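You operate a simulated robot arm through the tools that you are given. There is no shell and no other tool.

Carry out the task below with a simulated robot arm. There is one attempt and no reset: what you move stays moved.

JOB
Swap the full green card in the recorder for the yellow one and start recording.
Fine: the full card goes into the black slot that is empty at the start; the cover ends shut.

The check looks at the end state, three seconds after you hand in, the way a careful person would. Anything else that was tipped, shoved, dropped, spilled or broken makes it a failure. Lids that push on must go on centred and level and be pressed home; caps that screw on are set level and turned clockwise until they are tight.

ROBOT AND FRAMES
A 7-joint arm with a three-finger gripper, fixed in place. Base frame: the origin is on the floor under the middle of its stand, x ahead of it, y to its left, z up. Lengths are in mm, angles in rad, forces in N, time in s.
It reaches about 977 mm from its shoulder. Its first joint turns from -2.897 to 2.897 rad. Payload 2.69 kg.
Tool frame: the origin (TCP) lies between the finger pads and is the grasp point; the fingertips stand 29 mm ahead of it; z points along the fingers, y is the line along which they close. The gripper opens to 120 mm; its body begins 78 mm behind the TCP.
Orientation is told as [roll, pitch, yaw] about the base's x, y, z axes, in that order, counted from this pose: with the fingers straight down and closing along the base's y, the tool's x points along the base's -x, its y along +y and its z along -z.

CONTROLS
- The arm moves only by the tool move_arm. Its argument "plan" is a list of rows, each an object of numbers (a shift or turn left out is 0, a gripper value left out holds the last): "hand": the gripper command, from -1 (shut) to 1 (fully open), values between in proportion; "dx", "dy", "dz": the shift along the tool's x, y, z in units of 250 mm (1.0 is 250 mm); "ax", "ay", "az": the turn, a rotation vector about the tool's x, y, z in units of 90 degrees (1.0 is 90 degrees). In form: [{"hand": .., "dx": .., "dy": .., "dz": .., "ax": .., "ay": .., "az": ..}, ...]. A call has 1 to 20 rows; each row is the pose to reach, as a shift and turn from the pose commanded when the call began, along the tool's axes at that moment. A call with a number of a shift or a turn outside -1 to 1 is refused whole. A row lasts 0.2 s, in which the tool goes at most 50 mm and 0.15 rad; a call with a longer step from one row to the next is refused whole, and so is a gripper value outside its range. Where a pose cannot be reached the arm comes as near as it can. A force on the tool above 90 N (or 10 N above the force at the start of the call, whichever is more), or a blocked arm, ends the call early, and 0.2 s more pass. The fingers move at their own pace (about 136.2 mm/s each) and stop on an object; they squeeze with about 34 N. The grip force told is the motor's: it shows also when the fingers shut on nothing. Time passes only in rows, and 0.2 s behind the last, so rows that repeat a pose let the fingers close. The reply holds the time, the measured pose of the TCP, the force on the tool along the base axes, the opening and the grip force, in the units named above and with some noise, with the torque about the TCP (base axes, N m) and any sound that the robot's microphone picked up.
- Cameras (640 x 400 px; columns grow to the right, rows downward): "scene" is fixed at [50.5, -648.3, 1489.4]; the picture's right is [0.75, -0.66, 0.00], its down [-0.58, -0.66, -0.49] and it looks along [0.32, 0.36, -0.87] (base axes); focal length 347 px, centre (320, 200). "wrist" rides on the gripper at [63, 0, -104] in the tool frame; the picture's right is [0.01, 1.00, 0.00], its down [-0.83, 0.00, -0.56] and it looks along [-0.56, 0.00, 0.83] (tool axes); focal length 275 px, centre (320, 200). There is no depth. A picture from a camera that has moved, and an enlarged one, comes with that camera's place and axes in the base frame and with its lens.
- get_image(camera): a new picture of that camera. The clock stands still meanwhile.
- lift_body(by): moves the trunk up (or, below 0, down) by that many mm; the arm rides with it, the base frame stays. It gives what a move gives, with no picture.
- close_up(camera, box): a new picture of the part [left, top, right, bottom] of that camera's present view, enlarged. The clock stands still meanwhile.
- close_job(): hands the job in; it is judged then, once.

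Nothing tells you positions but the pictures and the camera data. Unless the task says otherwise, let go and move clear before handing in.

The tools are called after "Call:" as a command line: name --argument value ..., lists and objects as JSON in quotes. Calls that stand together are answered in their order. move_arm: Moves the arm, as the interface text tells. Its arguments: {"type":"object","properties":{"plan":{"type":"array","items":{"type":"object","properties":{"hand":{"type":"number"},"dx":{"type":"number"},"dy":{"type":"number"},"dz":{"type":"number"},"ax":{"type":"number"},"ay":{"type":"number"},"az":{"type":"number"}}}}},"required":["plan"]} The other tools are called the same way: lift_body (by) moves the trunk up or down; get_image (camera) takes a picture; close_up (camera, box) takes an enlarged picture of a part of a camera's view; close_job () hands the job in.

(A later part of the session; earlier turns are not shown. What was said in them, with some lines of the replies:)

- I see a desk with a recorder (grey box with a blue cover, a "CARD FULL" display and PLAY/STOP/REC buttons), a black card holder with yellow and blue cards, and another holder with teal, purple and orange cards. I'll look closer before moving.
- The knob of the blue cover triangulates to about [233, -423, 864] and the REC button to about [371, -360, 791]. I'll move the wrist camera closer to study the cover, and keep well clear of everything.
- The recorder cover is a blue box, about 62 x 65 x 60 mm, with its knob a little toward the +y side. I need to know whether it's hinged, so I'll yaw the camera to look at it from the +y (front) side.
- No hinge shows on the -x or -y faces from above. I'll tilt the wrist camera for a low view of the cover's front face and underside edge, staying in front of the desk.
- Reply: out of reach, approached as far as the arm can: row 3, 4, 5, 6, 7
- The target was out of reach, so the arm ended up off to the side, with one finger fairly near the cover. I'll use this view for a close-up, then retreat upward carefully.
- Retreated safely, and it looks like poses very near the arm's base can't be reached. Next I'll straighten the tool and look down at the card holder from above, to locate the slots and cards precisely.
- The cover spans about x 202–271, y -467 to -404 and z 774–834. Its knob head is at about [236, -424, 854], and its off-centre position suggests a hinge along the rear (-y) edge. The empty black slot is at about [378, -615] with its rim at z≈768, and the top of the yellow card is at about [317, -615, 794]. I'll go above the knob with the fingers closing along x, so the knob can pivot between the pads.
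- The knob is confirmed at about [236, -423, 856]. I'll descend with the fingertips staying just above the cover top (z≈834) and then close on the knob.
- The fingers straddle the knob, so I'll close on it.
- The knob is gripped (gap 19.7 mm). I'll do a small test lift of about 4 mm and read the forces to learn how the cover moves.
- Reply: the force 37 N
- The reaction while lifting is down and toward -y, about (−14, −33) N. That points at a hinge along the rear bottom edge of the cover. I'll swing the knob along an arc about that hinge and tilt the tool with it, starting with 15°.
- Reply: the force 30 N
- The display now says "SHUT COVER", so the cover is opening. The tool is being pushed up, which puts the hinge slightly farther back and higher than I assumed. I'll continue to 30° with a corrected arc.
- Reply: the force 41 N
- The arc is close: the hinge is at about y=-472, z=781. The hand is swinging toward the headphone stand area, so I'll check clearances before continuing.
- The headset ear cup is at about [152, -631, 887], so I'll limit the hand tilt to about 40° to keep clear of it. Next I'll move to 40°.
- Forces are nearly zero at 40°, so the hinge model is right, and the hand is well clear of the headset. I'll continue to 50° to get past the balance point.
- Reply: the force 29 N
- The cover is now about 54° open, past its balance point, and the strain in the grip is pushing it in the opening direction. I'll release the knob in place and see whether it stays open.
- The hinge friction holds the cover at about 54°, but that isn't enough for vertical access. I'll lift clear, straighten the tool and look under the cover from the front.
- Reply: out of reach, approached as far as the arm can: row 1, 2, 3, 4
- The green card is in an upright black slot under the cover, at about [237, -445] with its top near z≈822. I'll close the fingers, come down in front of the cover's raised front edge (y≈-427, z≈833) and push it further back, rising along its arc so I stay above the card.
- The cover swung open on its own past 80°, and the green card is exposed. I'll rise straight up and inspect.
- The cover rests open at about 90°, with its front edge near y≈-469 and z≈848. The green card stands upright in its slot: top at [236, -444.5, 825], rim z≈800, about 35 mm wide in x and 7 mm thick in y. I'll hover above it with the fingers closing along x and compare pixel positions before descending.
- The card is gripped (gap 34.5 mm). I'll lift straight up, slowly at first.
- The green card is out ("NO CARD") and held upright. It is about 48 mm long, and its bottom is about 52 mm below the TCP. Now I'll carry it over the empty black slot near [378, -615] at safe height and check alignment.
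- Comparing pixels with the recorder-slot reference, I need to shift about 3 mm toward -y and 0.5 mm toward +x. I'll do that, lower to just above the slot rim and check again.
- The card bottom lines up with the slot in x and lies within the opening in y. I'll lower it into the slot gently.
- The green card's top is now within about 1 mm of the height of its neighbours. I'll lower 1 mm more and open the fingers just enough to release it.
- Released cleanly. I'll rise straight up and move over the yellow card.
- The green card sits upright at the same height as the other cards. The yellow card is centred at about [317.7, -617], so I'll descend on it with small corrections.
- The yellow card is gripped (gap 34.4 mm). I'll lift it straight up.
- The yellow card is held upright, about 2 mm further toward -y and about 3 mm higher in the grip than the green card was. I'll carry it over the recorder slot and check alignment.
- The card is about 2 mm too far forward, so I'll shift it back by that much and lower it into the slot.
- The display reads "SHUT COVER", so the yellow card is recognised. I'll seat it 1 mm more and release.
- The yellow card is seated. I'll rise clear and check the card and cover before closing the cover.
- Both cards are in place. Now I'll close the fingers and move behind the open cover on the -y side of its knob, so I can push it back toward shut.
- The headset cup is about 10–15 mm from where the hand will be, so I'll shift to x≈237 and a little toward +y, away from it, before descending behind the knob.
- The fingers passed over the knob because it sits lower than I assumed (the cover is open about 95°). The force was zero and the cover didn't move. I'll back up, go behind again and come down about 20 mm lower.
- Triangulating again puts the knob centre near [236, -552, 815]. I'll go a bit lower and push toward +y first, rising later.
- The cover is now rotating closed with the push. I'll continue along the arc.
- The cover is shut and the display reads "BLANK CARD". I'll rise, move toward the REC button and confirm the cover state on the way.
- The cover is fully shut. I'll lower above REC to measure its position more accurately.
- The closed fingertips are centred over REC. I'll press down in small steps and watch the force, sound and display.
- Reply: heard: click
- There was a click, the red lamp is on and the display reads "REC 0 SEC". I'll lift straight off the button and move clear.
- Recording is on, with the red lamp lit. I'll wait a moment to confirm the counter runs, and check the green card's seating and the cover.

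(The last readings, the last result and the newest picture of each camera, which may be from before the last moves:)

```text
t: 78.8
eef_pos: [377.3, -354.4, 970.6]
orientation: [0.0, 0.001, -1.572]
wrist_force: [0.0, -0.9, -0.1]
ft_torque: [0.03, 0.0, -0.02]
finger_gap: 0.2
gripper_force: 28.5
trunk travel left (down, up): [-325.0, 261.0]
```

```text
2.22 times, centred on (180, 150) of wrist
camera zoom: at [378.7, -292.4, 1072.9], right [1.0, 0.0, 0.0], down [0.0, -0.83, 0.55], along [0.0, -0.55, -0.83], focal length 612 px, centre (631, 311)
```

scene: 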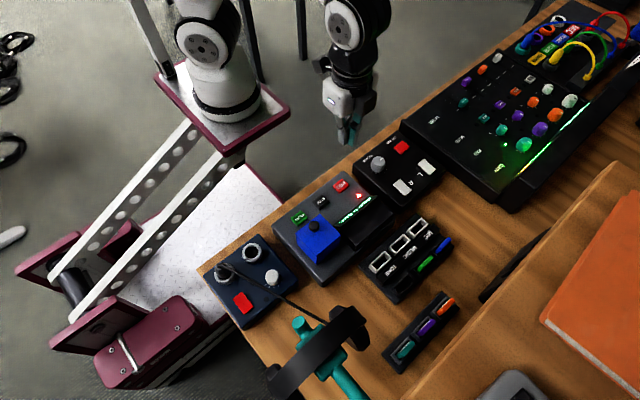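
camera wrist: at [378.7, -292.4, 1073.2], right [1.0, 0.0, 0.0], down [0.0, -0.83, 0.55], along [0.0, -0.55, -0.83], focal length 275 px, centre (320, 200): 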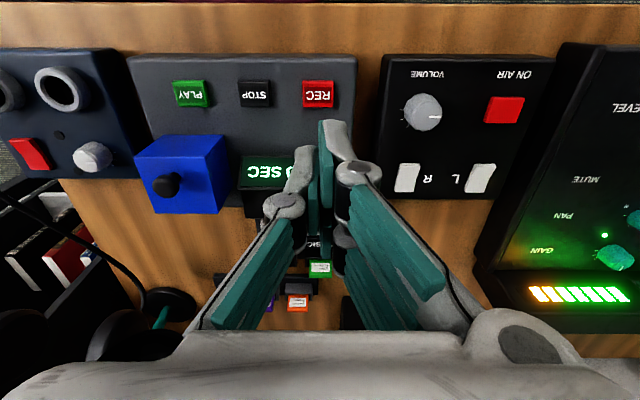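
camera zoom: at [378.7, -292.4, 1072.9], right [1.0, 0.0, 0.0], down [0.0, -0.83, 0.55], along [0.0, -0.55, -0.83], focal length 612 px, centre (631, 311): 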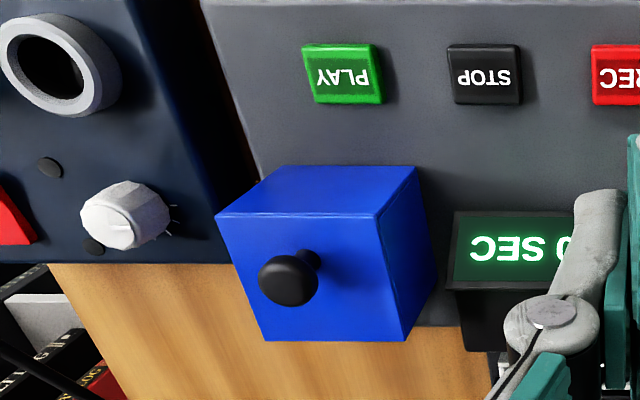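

The counter still shows "REC 0 SEC" about 3.5 s after the press. I'll wait a little longer to see whether it advances.

Call:
move_arm --plan '[{"dz": 0.0}, {"dz": 0.0}, {"dz": 0.0}, {"dz": 0.0}, {"dz": 0.0}, {"dz": 0.0}, {"dz": 0.0}, {"dz": 0.0}, {"dz": 0.0}, {"dz": 0.0}, {"dz": 0.0}, {"dz": 0.0}, {"dz": 0.0}, {"dz": 0.0}, {"dz": 0.0}, {"dz": 0.0}, {"dz": 0.0}, {"dz": 0.0}, {"dz": 0.0}, {"dz": 0.0}]'

Call:
close_up --camera "scene" --box '[310, 170, 400, 240]'

Call:
get_image --camera "scene"

```text
t: 83.0
eef_pos: [377.8, -354.5, 969.2]
orientation: [-0.001, 0.002, -1.57]
wrist_force: [0.0, 0.1, -0.1]
ft_torque: [0.0, 0.04, -0.02]
finger_gap: 0.0
gripper_force: 28.4
trunk travel left (down, up): [-325.0, 261.0]
```

```text
5.71 times, centred on (355, 205) of scene
camera zoom: at [50.5, -648.3, 1489.4], right [0.75, -0.66, 0.0], down [-0.58, -0.66, -0.49], along [0.32, 0.36, -0.87], focal length 1984 px, centre (120, 171)
```

zoom: 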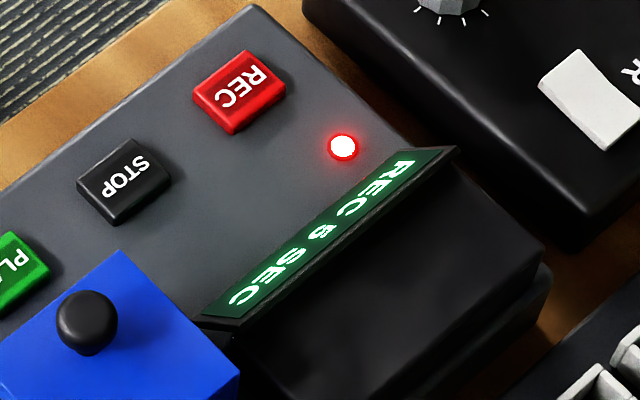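

```text
taken
```

scene: 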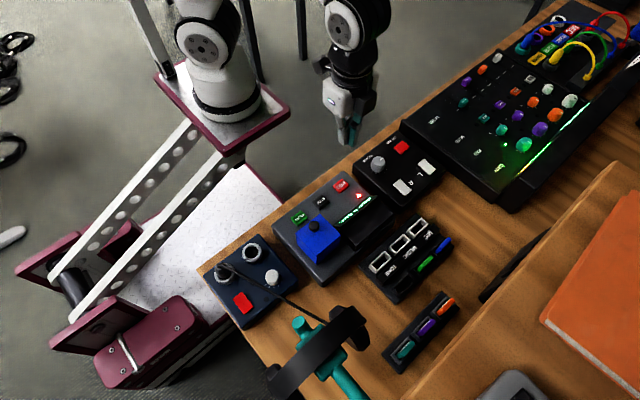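

The counter now reads "REC 5 SEC", or possibly 8, so recording is running. The yellow card is in the recorder under the shut cover. The green card is in the black slot that was empty, nothing else looks disturbed, and the arm is clear. I'm handing in.

Call:
close_job

```text
The job is handed in.
```

The job is handed in. The yellow card is in the recorder and it is recording.

- **Recording:** pressing REC gave a click, the red lamp came on, and the counter moved on from "REC 0 SEC".
- **Green card:** the full card stands upright in the middle black slot, the one that was empty at the start.
- **Cover:** it is shut. The display changed from "SHUT COVER" to "BLANK CARD" when it closed.
- **Everything else:** the last pictures show nothing tipped or moved, and the arm is clear of the desk.
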